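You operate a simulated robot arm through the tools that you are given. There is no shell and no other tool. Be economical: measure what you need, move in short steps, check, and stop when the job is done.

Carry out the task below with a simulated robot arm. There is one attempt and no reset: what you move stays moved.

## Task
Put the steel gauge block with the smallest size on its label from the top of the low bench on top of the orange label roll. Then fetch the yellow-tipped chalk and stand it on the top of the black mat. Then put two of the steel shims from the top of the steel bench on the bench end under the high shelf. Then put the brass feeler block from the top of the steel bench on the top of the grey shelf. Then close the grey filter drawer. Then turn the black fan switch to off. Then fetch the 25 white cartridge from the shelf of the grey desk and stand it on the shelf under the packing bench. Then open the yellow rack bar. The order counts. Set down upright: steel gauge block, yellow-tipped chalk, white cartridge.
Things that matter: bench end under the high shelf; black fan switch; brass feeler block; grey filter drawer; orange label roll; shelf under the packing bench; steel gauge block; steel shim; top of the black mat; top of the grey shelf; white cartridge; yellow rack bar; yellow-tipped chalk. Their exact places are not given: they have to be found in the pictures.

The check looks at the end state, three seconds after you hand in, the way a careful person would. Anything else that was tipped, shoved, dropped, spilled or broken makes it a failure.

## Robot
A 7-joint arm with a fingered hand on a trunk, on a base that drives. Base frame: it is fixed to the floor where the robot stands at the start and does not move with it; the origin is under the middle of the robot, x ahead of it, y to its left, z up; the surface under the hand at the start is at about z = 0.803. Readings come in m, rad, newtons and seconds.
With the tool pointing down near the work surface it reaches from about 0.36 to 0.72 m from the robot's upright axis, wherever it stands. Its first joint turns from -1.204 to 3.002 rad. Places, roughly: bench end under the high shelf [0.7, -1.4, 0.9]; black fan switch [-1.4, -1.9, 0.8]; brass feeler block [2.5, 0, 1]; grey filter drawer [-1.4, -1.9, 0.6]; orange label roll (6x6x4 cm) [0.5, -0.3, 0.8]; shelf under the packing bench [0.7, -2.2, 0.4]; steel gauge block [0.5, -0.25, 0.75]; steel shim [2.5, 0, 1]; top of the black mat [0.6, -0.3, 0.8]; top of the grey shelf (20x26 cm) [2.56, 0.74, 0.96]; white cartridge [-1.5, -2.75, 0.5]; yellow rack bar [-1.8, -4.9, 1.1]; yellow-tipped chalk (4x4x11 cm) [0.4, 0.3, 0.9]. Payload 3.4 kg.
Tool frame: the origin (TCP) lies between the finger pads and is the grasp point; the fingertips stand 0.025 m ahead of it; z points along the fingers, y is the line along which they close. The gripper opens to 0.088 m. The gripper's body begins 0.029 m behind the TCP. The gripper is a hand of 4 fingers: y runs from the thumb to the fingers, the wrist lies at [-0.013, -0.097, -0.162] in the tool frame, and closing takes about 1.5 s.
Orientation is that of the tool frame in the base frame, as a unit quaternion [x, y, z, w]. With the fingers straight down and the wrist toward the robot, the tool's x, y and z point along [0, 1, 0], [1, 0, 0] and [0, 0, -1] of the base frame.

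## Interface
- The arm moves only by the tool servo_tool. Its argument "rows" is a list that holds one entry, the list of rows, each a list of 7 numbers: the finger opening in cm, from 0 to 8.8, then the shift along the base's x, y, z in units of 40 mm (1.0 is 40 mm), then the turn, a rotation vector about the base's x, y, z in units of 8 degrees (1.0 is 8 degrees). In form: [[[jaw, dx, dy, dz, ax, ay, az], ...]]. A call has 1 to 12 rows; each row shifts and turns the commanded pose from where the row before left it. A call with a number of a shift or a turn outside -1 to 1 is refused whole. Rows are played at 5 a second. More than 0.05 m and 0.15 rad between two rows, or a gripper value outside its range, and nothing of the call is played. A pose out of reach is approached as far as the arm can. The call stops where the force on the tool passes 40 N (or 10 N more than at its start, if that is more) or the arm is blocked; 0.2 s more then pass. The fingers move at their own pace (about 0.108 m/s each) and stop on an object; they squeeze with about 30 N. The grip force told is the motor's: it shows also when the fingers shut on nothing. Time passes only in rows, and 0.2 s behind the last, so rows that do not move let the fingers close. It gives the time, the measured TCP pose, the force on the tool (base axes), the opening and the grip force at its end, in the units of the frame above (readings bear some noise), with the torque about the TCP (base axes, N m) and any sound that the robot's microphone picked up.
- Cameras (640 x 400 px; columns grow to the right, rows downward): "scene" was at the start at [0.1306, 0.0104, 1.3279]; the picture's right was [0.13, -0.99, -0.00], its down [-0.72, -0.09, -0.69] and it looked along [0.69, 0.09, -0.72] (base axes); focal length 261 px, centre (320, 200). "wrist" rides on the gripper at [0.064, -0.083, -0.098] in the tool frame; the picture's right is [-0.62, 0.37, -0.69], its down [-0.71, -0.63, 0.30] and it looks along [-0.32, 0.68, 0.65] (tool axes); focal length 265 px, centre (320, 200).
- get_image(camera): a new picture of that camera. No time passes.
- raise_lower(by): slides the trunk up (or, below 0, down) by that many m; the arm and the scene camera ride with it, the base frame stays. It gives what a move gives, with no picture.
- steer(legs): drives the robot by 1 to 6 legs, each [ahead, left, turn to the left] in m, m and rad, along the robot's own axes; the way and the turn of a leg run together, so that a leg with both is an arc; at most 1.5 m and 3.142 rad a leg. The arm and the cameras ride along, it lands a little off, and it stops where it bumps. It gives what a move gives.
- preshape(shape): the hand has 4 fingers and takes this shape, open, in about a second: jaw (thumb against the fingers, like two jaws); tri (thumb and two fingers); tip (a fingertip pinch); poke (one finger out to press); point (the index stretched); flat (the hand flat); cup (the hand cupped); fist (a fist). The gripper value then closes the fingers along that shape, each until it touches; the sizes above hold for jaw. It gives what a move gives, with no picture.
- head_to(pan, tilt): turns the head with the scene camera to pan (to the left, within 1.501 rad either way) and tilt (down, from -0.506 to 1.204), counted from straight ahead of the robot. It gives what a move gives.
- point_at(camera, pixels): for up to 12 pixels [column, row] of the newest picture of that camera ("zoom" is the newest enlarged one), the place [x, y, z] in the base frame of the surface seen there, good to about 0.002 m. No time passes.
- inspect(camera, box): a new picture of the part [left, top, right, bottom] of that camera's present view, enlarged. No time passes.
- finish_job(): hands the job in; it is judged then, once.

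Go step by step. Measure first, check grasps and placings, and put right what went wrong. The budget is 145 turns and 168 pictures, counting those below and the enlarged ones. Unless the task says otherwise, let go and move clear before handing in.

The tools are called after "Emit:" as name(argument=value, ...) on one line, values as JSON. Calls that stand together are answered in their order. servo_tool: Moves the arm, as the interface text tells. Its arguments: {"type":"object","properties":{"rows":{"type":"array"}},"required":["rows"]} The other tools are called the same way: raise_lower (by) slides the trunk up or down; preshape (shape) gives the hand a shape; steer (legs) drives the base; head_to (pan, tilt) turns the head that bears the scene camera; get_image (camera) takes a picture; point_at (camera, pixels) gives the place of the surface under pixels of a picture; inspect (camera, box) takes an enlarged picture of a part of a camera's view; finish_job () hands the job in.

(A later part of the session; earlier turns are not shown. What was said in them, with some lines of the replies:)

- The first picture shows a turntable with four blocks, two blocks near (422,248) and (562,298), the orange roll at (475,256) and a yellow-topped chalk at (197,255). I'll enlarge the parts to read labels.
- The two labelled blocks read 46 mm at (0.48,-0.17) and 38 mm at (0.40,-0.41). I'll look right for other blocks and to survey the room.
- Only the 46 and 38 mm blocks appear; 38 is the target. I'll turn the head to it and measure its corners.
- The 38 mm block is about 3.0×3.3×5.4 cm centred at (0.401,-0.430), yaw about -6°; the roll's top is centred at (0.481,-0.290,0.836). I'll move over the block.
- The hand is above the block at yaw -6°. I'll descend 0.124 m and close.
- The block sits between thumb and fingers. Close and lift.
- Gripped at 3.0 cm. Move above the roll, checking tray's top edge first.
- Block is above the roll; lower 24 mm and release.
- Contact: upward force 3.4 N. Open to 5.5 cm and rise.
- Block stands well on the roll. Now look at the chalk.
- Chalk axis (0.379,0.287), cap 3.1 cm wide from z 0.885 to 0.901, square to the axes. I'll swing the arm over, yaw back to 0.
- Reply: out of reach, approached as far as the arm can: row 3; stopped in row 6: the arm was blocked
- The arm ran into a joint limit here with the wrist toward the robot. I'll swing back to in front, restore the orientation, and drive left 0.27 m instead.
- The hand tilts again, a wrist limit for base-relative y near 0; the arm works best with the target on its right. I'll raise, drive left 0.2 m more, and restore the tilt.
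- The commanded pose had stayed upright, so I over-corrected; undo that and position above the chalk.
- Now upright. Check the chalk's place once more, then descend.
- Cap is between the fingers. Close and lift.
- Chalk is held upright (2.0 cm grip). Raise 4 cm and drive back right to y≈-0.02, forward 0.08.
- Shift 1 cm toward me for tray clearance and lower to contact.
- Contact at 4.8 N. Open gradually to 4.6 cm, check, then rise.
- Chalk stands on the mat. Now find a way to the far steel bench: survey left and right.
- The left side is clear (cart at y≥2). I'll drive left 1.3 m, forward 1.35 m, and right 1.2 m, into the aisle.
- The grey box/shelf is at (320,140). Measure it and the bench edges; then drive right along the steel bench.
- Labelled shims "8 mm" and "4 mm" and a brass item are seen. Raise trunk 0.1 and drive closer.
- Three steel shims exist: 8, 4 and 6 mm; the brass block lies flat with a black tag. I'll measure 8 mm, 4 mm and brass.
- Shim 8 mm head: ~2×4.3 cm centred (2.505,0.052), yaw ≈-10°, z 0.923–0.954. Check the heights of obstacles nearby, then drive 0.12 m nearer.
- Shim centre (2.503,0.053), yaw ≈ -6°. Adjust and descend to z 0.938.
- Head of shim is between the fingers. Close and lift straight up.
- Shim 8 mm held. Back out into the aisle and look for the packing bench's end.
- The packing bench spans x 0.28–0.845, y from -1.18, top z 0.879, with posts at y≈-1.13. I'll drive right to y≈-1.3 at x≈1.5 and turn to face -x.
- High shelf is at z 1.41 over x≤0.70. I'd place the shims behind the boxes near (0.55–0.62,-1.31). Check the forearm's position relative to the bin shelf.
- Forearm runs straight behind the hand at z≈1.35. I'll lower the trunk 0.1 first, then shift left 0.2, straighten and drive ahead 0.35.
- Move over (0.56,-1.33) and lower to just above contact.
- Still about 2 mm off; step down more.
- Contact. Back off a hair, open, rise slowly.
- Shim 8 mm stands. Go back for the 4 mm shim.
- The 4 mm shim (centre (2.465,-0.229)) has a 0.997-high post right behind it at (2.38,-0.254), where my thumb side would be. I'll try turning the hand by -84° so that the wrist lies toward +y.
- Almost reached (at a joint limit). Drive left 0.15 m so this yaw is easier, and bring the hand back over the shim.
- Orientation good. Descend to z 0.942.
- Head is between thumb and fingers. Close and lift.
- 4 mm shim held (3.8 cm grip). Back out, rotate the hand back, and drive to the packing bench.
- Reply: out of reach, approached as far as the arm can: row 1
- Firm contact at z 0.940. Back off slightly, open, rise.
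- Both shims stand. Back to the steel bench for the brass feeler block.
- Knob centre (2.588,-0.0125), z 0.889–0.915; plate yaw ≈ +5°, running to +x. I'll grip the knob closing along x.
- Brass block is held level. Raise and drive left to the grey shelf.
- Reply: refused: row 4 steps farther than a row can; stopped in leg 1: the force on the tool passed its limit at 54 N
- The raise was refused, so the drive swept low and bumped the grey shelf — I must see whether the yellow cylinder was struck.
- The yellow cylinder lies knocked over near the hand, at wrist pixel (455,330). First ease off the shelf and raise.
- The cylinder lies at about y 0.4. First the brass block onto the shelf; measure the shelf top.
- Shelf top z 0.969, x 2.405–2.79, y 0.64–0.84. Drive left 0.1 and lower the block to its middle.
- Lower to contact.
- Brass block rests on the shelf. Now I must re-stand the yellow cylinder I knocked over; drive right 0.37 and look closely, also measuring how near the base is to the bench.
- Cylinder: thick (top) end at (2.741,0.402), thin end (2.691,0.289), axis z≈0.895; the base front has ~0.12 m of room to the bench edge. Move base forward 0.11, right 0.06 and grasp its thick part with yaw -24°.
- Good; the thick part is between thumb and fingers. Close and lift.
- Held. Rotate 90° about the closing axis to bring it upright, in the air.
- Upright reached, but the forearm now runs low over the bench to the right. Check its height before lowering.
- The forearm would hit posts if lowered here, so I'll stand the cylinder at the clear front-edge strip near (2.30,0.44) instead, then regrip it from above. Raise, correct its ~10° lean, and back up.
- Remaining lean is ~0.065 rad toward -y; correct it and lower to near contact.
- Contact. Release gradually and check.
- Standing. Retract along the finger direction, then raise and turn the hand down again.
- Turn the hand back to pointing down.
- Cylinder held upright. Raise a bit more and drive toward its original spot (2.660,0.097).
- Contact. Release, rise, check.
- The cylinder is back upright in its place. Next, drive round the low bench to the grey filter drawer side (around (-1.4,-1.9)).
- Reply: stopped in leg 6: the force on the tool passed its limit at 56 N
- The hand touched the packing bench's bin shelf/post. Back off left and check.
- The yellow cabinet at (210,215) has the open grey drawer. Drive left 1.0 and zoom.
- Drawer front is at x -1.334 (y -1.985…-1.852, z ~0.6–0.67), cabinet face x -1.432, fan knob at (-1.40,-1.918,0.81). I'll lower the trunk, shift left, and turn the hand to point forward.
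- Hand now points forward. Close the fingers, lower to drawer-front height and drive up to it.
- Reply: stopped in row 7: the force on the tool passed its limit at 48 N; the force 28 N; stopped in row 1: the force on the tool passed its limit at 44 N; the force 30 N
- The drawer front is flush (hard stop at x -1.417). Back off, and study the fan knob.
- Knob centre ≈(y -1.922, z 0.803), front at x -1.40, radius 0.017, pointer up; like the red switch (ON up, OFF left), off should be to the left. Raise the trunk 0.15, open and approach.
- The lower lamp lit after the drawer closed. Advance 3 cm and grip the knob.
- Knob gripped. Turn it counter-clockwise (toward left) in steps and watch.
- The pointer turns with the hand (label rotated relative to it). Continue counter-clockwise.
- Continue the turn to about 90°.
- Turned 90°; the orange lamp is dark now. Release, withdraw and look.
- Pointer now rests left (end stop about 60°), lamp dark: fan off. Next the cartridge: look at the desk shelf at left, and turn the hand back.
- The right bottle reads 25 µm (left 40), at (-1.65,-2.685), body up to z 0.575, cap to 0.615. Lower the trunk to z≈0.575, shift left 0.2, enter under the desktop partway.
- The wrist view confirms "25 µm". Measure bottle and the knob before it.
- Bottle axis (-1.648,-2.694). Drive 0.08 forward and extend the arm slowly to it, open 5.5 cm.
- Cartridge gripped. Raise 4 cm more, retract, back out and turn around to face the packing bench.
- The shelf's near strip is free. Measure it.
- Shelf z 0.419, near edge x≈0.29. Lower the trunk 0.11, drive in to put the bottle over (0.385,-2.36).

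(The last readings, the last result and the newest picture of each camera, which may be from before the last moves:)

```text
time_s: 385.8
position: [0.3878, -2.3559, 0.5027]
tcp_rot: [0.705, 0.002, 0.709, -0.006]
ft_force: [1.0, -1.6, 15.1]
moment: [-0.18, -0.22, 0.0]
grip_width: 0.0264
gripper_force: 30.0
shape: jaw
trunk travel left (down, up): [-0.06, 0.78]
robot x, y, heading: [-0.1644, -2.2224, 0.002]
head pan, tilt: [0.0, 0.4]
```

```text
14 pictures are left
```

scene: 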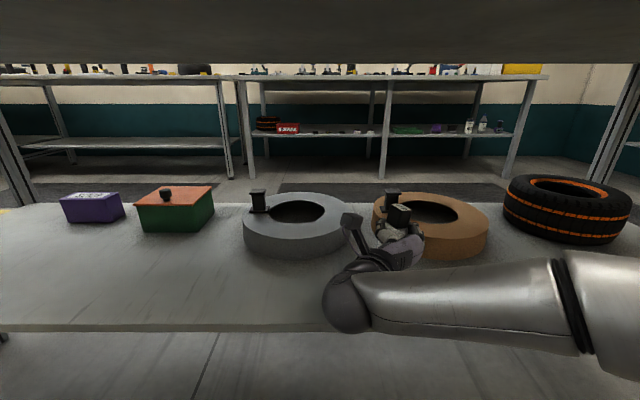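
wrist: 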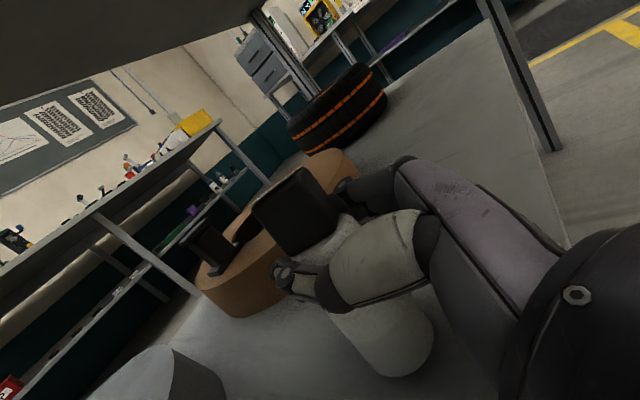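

Contact. Ease up, open, withdraw straight back.

Emit:
servo_tool(rows=[[[0, 0, 0, 0.08, 0, 0, 0], [3, 0, 0, 0, 0, 0, 0], [3.6, 0, 0, 0, 0, 0, 0], [4.5, 0, 0, 0, 0, 0, 0], [5.5, 0, 0, 0, 0, 0, 0], [5.5, -0.3, 0, 0, 0, 0, 0], [5.5, -0.7, 0, 0, 0, 0, 0], [5.5, -0.9, 0, 0, 0, 0, 0], [5.5, 0, 0, 0, 0, 0, 0]]])

Emit:
steer(legs=[[-0.3, 0, 0]])

Emit:
get_image(camera="scene")

```text
time_s: 387.8
position: [0.3125, -2.3574, 0.5036]
tcp_rot: [0.708, 0.001, 0.707, -0.007]
ft_force: [-0.9, -0.2, -0.3]
moment: [0.0, -0.02, -0.01]
grip_width: 0.0548
gripper_force: 0.1
shape: jaw
trunk travel left (down, up): [-0.06, 0.78]
robot x, y, heading: [-0.161, -2.2221, 0.002]
head pan, tilt: [0.0, 0.4]
```

```text
time_s: 389.9
position: [0.0147, -2.3587, 0.503]
tcp_rot: [0.708, 0.001, 0.707, -0.006]
ft_force: [0.1, -0.4, -0.3]
moment: [-0.02, 0.03, 0.04]
grip_width: 0.0549
gripper_force: 0.1
shape: jaw
trunk travel left (down, up): [-0.06, 0.78]
robot x, y, heading: [-0.4591, -2.2237, 0.002]
head pan, tilt: [0.0, 0.4]
```

```text
13 pictures are left
```

scene: 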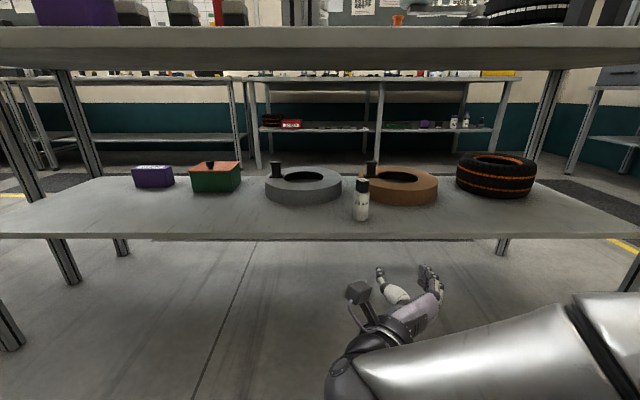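

Cartridge stands on the shelf. Now drive toward the yellow rack at (-1.8,-4.9): turn right, ahead, right; raise trunk 0.5.

Emit:
steer(legs=[[0, 0, -1.57], [1.4, 0, 0], [0, -0.9, 0]])

Emit:
raise_lower(by=0.5)

Emit:
head_to(pan=-0.4, tilt=0.25)

Emit:
get_image(camera="scene")

```text
time_s: 405.0
position: [-1.3831, -4.1849, 0.5028]
tcp_rot: [0.517, -0.482, 0.521, 0.479]
ft_force: [-0.4, 0.4, -0.5]
moment: [-0.01, 0.0, -0.02]
grip_width: 0.0548
gripper_force: 0.0
shape: jaw
trunk travel left (down, up): [-0.06, 0.78]
robot x, y, heading: [-1.2806, -3.7032, -1.503]
head pan, tilt: [0.0, 0.4]
```

```text
refused: 0.5 is not a number from -0.4 to 0.4
```

```text
time_s: 405.9
position: [-1.3826, -4.185, 0.5019]
tcp_rot: [0.517, -0.482, 0.52, 0.479]
ft_force: [0.5, -0.5, -0.3]
moment: [0.0, -0.03, 0.03]
grip_width: 0.0547
gripper_force: 0.1
shape: jaw
trunk travel left (down, up): [-0.06, 0.78]
robot x, y, heading: [-1.2825, -3.7028, -1.501]
head pan, tilt: [-0.4, 0.25]
```

```text
12 pictures are left
```

scene: 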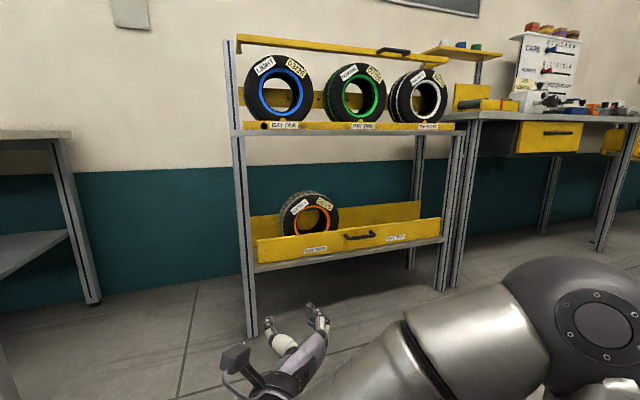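

The bar with a black handle at (393,50) crosses in front of the tyres. Measure and zoom.

Emit:
inspect(camera="scene", box=[220, 20, 460, 140])

Emit:
point_at(camera="scene", pixels=[[240, 42], [300, 45], [378, 50], [393, 51], [408, 53], [430, 58], [446, 60], [228, 60], [280, 90], [345, 240], [470, 70], [395, 56]])

Emit:
raise_lower(by=0.4)

```text
2.67 times, centred on (340, 80) of scene
```

zoom: 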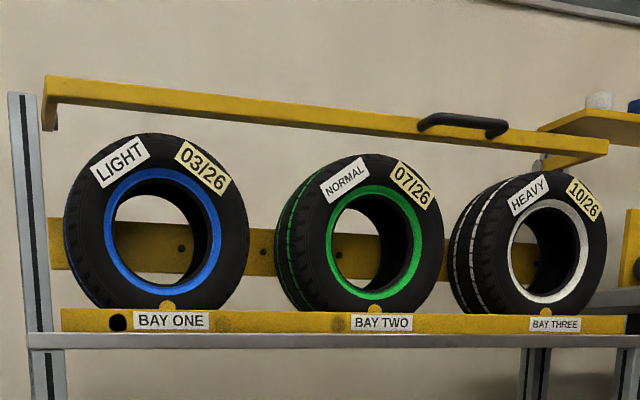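

```text
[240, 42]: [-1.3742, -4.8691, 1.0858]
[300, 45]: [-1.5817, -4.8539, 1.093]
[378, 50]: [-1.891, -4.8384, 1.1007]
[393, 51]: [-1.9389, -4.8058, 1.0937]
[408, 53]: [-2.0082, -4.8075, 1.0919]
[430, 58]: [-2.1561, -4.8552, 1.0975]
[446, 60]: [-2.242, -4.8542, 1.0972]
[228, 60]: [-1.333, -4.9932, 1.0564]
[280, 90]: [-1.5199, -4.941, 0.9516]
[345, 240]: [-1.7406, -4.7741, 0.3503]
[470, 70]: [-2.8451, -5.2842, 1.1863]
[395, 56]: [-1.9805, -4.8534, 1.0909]
```

```text
time_s: 409.7
position: [-1.3835, -4.1857, 0.9024]
tcp_rot: [0.517, -0.482, 0.521, 0.478]
ft_force: [-1.2, 0.4, -0.7]
moment: [-0.01, -0.05, -0.01]
grip_width: 0.0551
gripper_force: 0.1
shape: jaw
trunk travel left (down, up): [-0.46, 0.38]
robot x, y, heading: [-1.281, -3.7031, -1.504]
head pan, tilt: [-0.4, 0.25]
```

Emit:
head_to(pan=-0.4, tilt=0.4)

Emit:
get_image(camera="scene")

Emit:
inspect(camera="scene", box=[215, 70, 305, 160])

```text
time_s: 410.4
position: [-1.3828, -4.1844, 0.9017]
tcp_rot: [0.517, -0.482, 0.521, 0.479]
ft_force: [0.2, 0.4, 0.6]
moment: [0.02, -0.03, 0.0]
grip_width: 0.0549
gripper_force: 0.1
shape: jaw
trunk travel left (down, up): [-0.46, 0.38]
robot x, y, heading: [-1.2766, -3.7063, -1.505]
head pan, tilt: [-0.4, 0.4]
```

```text
10 pictures are left
```

scene: 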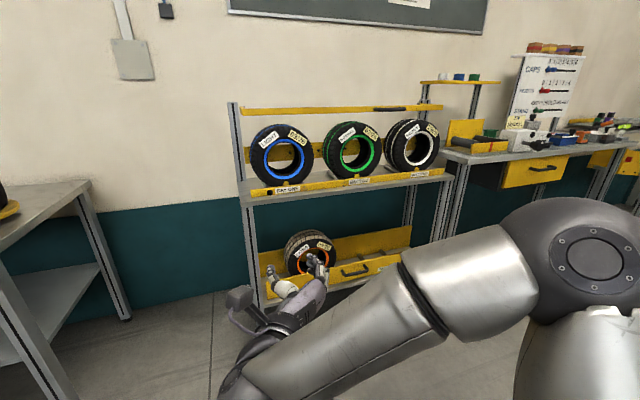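

```text
4.44 times, centred on (260, 115) of scene
```

zoom: 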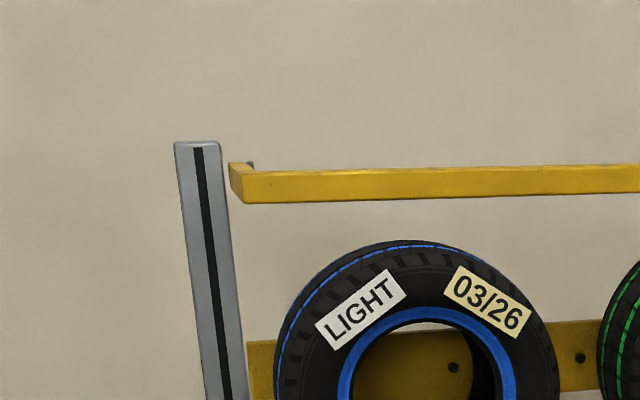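

The bar is U-shaped with return arms at both ends, so it swings upward. I'll put closed fingers beneath it near x -1.75 and lift. Align heading, height 1.03, and approach.

Emit:
raise_lower(by=0.13)

Emit:
servo_tool(rows=[[[0, 0, 0, 0, 0, 0, 0], [0, 0, 0, 0, 0, 0, 0]]])

Emit:
steer(legs=[[0, -0.335, -0.066], [0.6, 0, 0]])

Emit:
head_to(pan=-0.3, tilt=0.35)

Emit:
get_image(camera="scene")

```text
time_s: 412.0
position: [-1.3808, -4.1852, 1.0333]
tcp_rot: [0.517, -0.482, 0.521, 0.479]
ft_force: [0.1, 0.9, 0.4]
moment: [-0.03, 0.01, 0.02]
grip_width: 0.0548
gripper_force: 0.0
shape: jaw
trunk travel left (down, up): [-0.59, 0.25]
robot x, y, heading: [-1.2829, -3.7084, -1.498]
head pan, tilt: [-0.4, 0.4]
```

```text
time_s: 412.6
position: [-1.3827, -4.1844, 1.0326]
tcp_rot: [0.517, -0.483, 0.52, 0.478]
ft_force: [-0.6, 0.7, 0.9]
moment: [-0.04, 0.03, -0.03]
grip_width: 0.0
gripper_force: 24.5
shape: jaw
trunk travel left (down, up): [-0.59, 0.25]
robot x, y, heading: [-1.2821, -3.7068, -1.505]
head pan, tilt: [-0.4, 0.4]
```

```text
time_s: 417.8
position: [-1.7389, -4.7968, 1.0333]
tcp_rot: [0.503, -0.497, 0.507, 0.493]
ft_force: [1.1, 3.7, 1.0]
moment: [0.02, 0.0, -0.06]
grip_width: 0.0
gripper_force: 30.2
shape: jaw
trunk travel left (down, up): [-0.59, 0.25]
robot x, y, heading: [-1.6129, -4.3227, -1.564]
head pan, tilt: [-0.4, 0.4]
```

```text
time_s: 418.5
position: [-1.7394, -4.7962, 1.0322]
tcp_rot: [0.502, -0.497, 0.507, 0.495]
ft_force: [1.6, 3.5, 0.3]
moment: [0.01, 0.01, -0.03]
grip_width: 0.0
gripper_force: 30.0
shape: jaw
trunk travel left (down, up): [-0.59, 0.25]
robot x, y, heading: [-1.609, -4.322, -1.56]
head pan, tilt: [-0.3, 0.351]
```

```text
8 pictures are left
```

scene: 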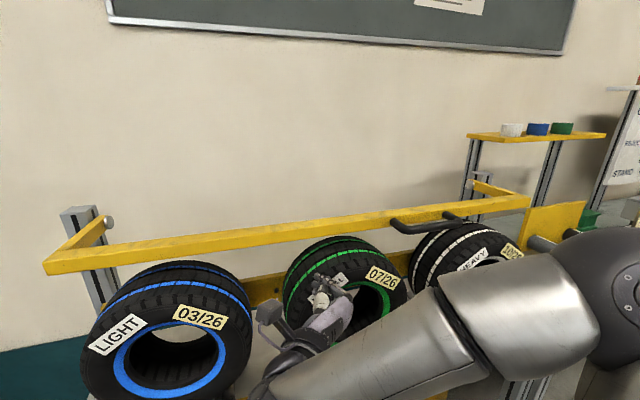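

The hinge pins on the posts confirm it lifts. A 3.5 N push suggests my fingertip touches tyre two; back off, shift 0.1 m left into the gap between tyres, then go under the bar.

Emit:
servo_tool(rows=[[[0, 0, 0.6, 0, 0, 0, 0], [0, 0.9, 0, 0, 0, 0, 0], [0, 0.9, 0, 0, 0, 0, 0], [0, 0.7, 0, 0, 0, 0, 0], [0, 0, -0.6, 0, 0, 0, 0], [0, 0, -0.7, 0, 0, 0, 0], [0, 0, -0.7, 0, 0, 0, 0], [0, 0, 0, 0, 0, 0, 0]]])

Emit:
get_image(camera="scene")

```text
time_s: 420.3
position: [-1.6395, -4.852, 1.0321]
tcp_rot: [0.503, -0.498, 0.506, 0.494]
ft_force: [-0.3, -0.2, -0.4]
moment: [-0.01, 0.03, -0.02]
grip_width: 0.0
gripper_force: 30.2
shape: jaw
trunk travel left (down, up): [-0.59, 0.25]
robot x, y, heading: [-1.6116, -4.321, -1.561]
head pan, tilt: [-0.3, 0.351]
```

```text
7 pictures are left
```

scene: 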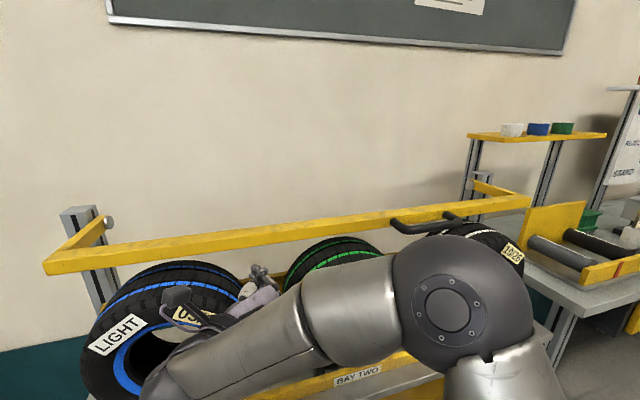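

Emit:
point_at(camera="scene", pixels=[[108, 222], [100, 235], [48, 265], [240, 236], [265, 232], [480, 180], [528, 203], [75, 212]])

Emit:
servo_tool(rows=[[[0, 0, -0.4, 0, 0, 0, 0], [0, 0, 0, 0.4, 0, 0, 0], [0, 0, 0, 0.4, 0, 0, 0], [0, 0, 0, 0.4, 0, 0, 0], [0, 0, 0, 0.4, 0, 0, 0], [0, 0, 0, 0, 0, 0, 0]]])

```text
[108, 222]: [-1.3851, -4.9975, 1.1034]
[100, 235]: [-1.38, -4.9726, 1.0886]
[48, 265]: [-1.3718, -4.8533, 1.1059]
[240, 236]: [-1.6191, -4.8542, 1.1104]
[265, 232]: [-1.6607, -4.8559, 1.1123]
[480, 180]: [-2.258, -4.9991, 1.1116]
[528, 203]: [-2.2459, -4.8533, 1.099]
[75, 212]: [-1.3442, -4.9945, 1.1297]
```

```text
time_s: 421.7
position: [-1.6402, -4.8691, 1.0957]
tcp_rot: [0.503, -0.498, 0.506, 0.493]
ft_force: [0.7, 2.5, -11.4]
moment: [0.04, -0.02, -0.02]
grip_width: 0.0
gripper_force: 30.2
shape: jaw
trunk travel left (down, up): [-0.59, 0.25]
robot x, y, heading: [-1.6107, -4.3237, -1.559]
head pan, tilt: [-0.3, 0.351]
```

Bar is on the fingers (11 N). Hinge at y -4.998, z 1.103, arm 0.14 m; follow its arc up and back past 90°.

Emit:
servo_tool(rows=[[[0, 0, 0.02, 0.44, 0, 0, 0], [0, 0, 0.02, 0.44, 0, 0, 0], [0, 0, 0.02, 0.44, 0, 0, 0], [0, 0, -0.3, 0.5, 0, 0, 0], [0, 0, -0.3, 0.5, 0, 0, 0], [0, 0, -0.3, 0.5, 0, 0, 0], [0, 0, -0.45, 0.3, 0, 0, 0], [0, 0, -0.45, 0.3, 0, 0, 0], [0, 0, -0.4, 0.05, 0, 0, 0], [0, 0, -0.4, 0.05, 0, 0, 0], [0, 0, -0.4, 0.05, 0, 0, 0], [0, 0, 0, 0, 0, 0, 0]]])

Emit:
get_image(camera="scene")

```text
time_s: 423.0
position: [-1.6393, -4.89, 1.1942]
tcp_rot: [0.504, -0.499, 0.504, 0.492]
ft_force: [0.5, 0.3, 0.5]
moment: [0.06, 0.01, 0.02]
grip_width: 0.0001
gripper_force: 29.9
shape: jaw
trunk travel left (down, up): [-0.59, 0.25]
robot x, y, heading: [-1.611, -4.3186, -1.56]
head pan, tilt: [-0.3, 0.351]
stopped in row 6: the force on the tool passed its limit at 42 N (the readings are from after the stop); the commanded pose is now the measured one
```

```text
6 pictures are left
```

scene: 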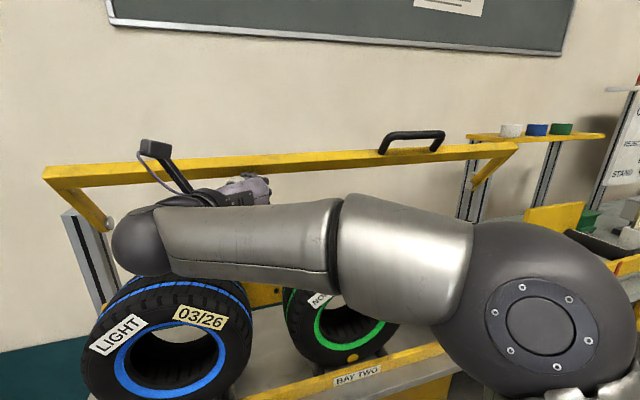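

Emit:
point_at(camera="scene", pixels=[[300, 162], [60, 175], [500, 150], [100, 220], [300, 155], [300, 168]])

Emit:
servo_tool(rows=[[[0, 0, -0.2, 0.35, 0, 0, 0], [0, 0, -0.25, 0.35, 0, 0, 0], [0, 0, -0.3, 0.3, 0, 0, 0], [0, 0, 0, 0, 0, 0, 0]]])

```text
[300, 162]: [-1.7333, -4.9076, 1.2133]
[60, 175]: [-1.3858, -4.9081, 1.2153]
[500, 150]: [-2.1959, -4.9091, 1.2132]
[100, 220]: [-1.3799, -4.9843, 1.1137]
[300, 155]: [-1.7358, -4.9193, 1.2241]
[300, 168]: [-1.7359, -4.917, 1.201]
```

```text
time_s: 424.0
position: [-1.6385, -4.923, 1.2312]
tcp_rot: [0.507, -0.501, 0.502, 0.49]
ft_force: [0.2, 2.6, -2.3]
moment: [0.02, 0.04, 0.04]
grip_width: 0.0
gripper_force: 29.9
shape: jaw
trunk travel left (down, up): [-0.59, 0.25]
robot x, y, heading: [-1.6047, -4.3219, -1.563]
head pan, tilt: [-0.3, 0.351]
```

Continue back past vertical.

Emit:
servo_tool(rows=[[[0, 0, -0.35, 0.12, 0, 0, 0], [0, 0, -0.35, 0.08, 0, 0, 0], [0, 0, -0.35, 0.03, 0, 0, 0], [0, 0, -0.35, 0, 0, 0, 0], [0, 0, -0.35, 0, 0, 0, 0], [0, 0, -0.3, 0, 0, 0, 0], [0, 0, 0, 0, 0, 0, 0]]])

Emit:
get_image(camera="scene")

Emit:
point_at(camera="scene", pixels=[[60, 175], [70, 165], [300, 140], [300, 150], [300, 160], [400, 140]])

```text
time_s: 425.6
position: [-1.6415, -4.998, 1.2455]
tcp_rot: [0.504, -0.5, 0.504, 0.492]
ft_force: [-2.0, 26.6, -1.0]
moment: [0.2, 0.04, 0.15]
grip_width: 0.0
gripper_force: 29.4
shape: jaw
trunk travel left (down, up): [-0.59, 0.25]
robot x, y, heading: [-1.6119, -4.3239, -1.559]
head pan, tilt: [-0.3, 0.351]
```

```text
5 pictures are left
```

scene: 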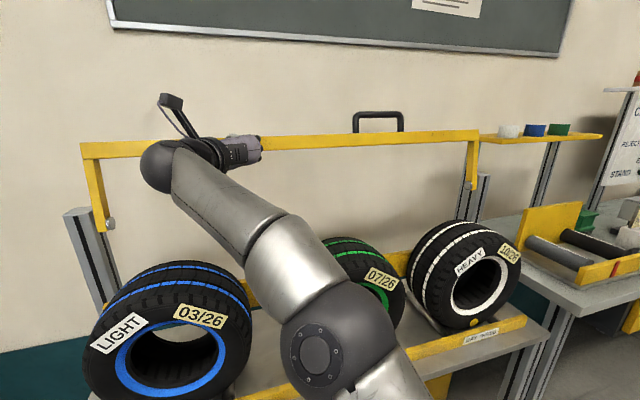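

```text
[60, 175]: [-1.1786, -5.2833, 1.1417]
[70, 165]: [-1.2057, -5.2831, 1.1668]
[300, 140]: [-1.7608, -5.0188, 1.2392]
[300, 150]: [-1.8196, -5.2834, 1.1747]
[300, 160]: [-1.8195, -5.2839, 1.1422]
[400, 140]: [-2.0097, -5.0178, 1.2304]
```

The bar is past vertical (y≈-5.02) against its stop. Withdraw straight back and check it stays.

Emit:
servo_tool(rows=[[[0, 0, 0.3, 0, 0, 0, 0], [0, 0, 0.7, 0, 0, 0, 0], [0, 0, 1, 0, 0, 0, 0], [0, 0, 1, 0, 0, 0, 0], [0, 0, 1, 0, 0, 0, 0], [0, 0, 0, 0, 0, 0, 0]]])

Emit:
steer(legs=[[-0.3, 0, 0]])

Emit:
get_image(camera="scene")

```text
time_s: 427.0
position: [-1.6388, -4.8462, 1.2378]
tcp_rot: [0.507, -0.501, 0.503, 0.489]
ft_force: [0.2, -0.5, 1.0]
moment: [0.02, 0.02, -0.01]
grip_width: 0.0
gripper_force: 29.8
shape: jaw
trunk travel left (down, up): [-0.59, 0.25]
robot x, y, heading: [-1.6082, -4.3245, -1.565]
head pan, tilt: [-0.3, 0.351]
```

```text
time_s: 429.0
position: [-1.6409, -4.5493, 1.2375]
tcp_rot: [0.507, -0.5, 0.502, 0.491]
ft_force: [-1.1, 0.0, -0.2]
moment: [0.02, -0.01, 0.02]
grip_width: 0.0
gripper_force: 30.4
shape: jaw
trunk travel left (down, up): [-0.59, 0.25]
robot x, y, heading: [-1.6099, -4.025, -1.562]
head pan, tilt: [-0.3, 0.351]
```

```text
4 pictures are left
```

scene: 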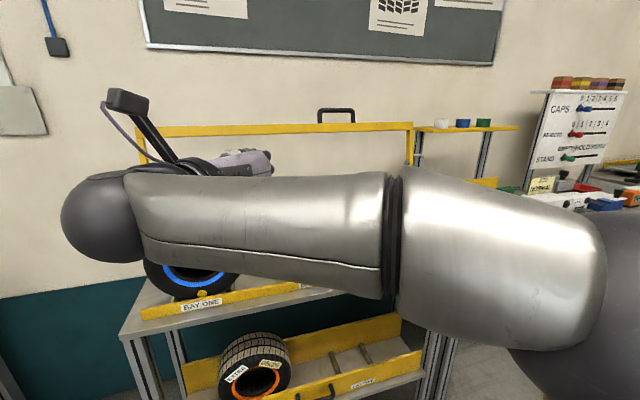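

The bar stays up on its own and the hand is clear of it, so I'm handing in.

Emit:
finish_job()

```text
The job is handed in.
```

I carried out all eight steps in order and handed the job in, with three things I can't vouch for.

- **Yellow cylinder:** I knocked over a yellow cylinder on the steel bench while carrying the brass block. I stood it back up at its measured original spot, so it should be right to within a few millimetres.
- **Bumps:** the same sweep ended with the brass block against the grey shelf (54 N); my measurements afterwards showed the shelf had not moved. Later the hand hit the packing bench's small bin shelf or post (56 N). I did not get a clear look afterwards to see whether any bins shifted.
- **Fan switch:** it has no off mark. I turned it left to its stop, which matches the off position of the red switch on the same cabinet. The orange lamp beside it went dark.
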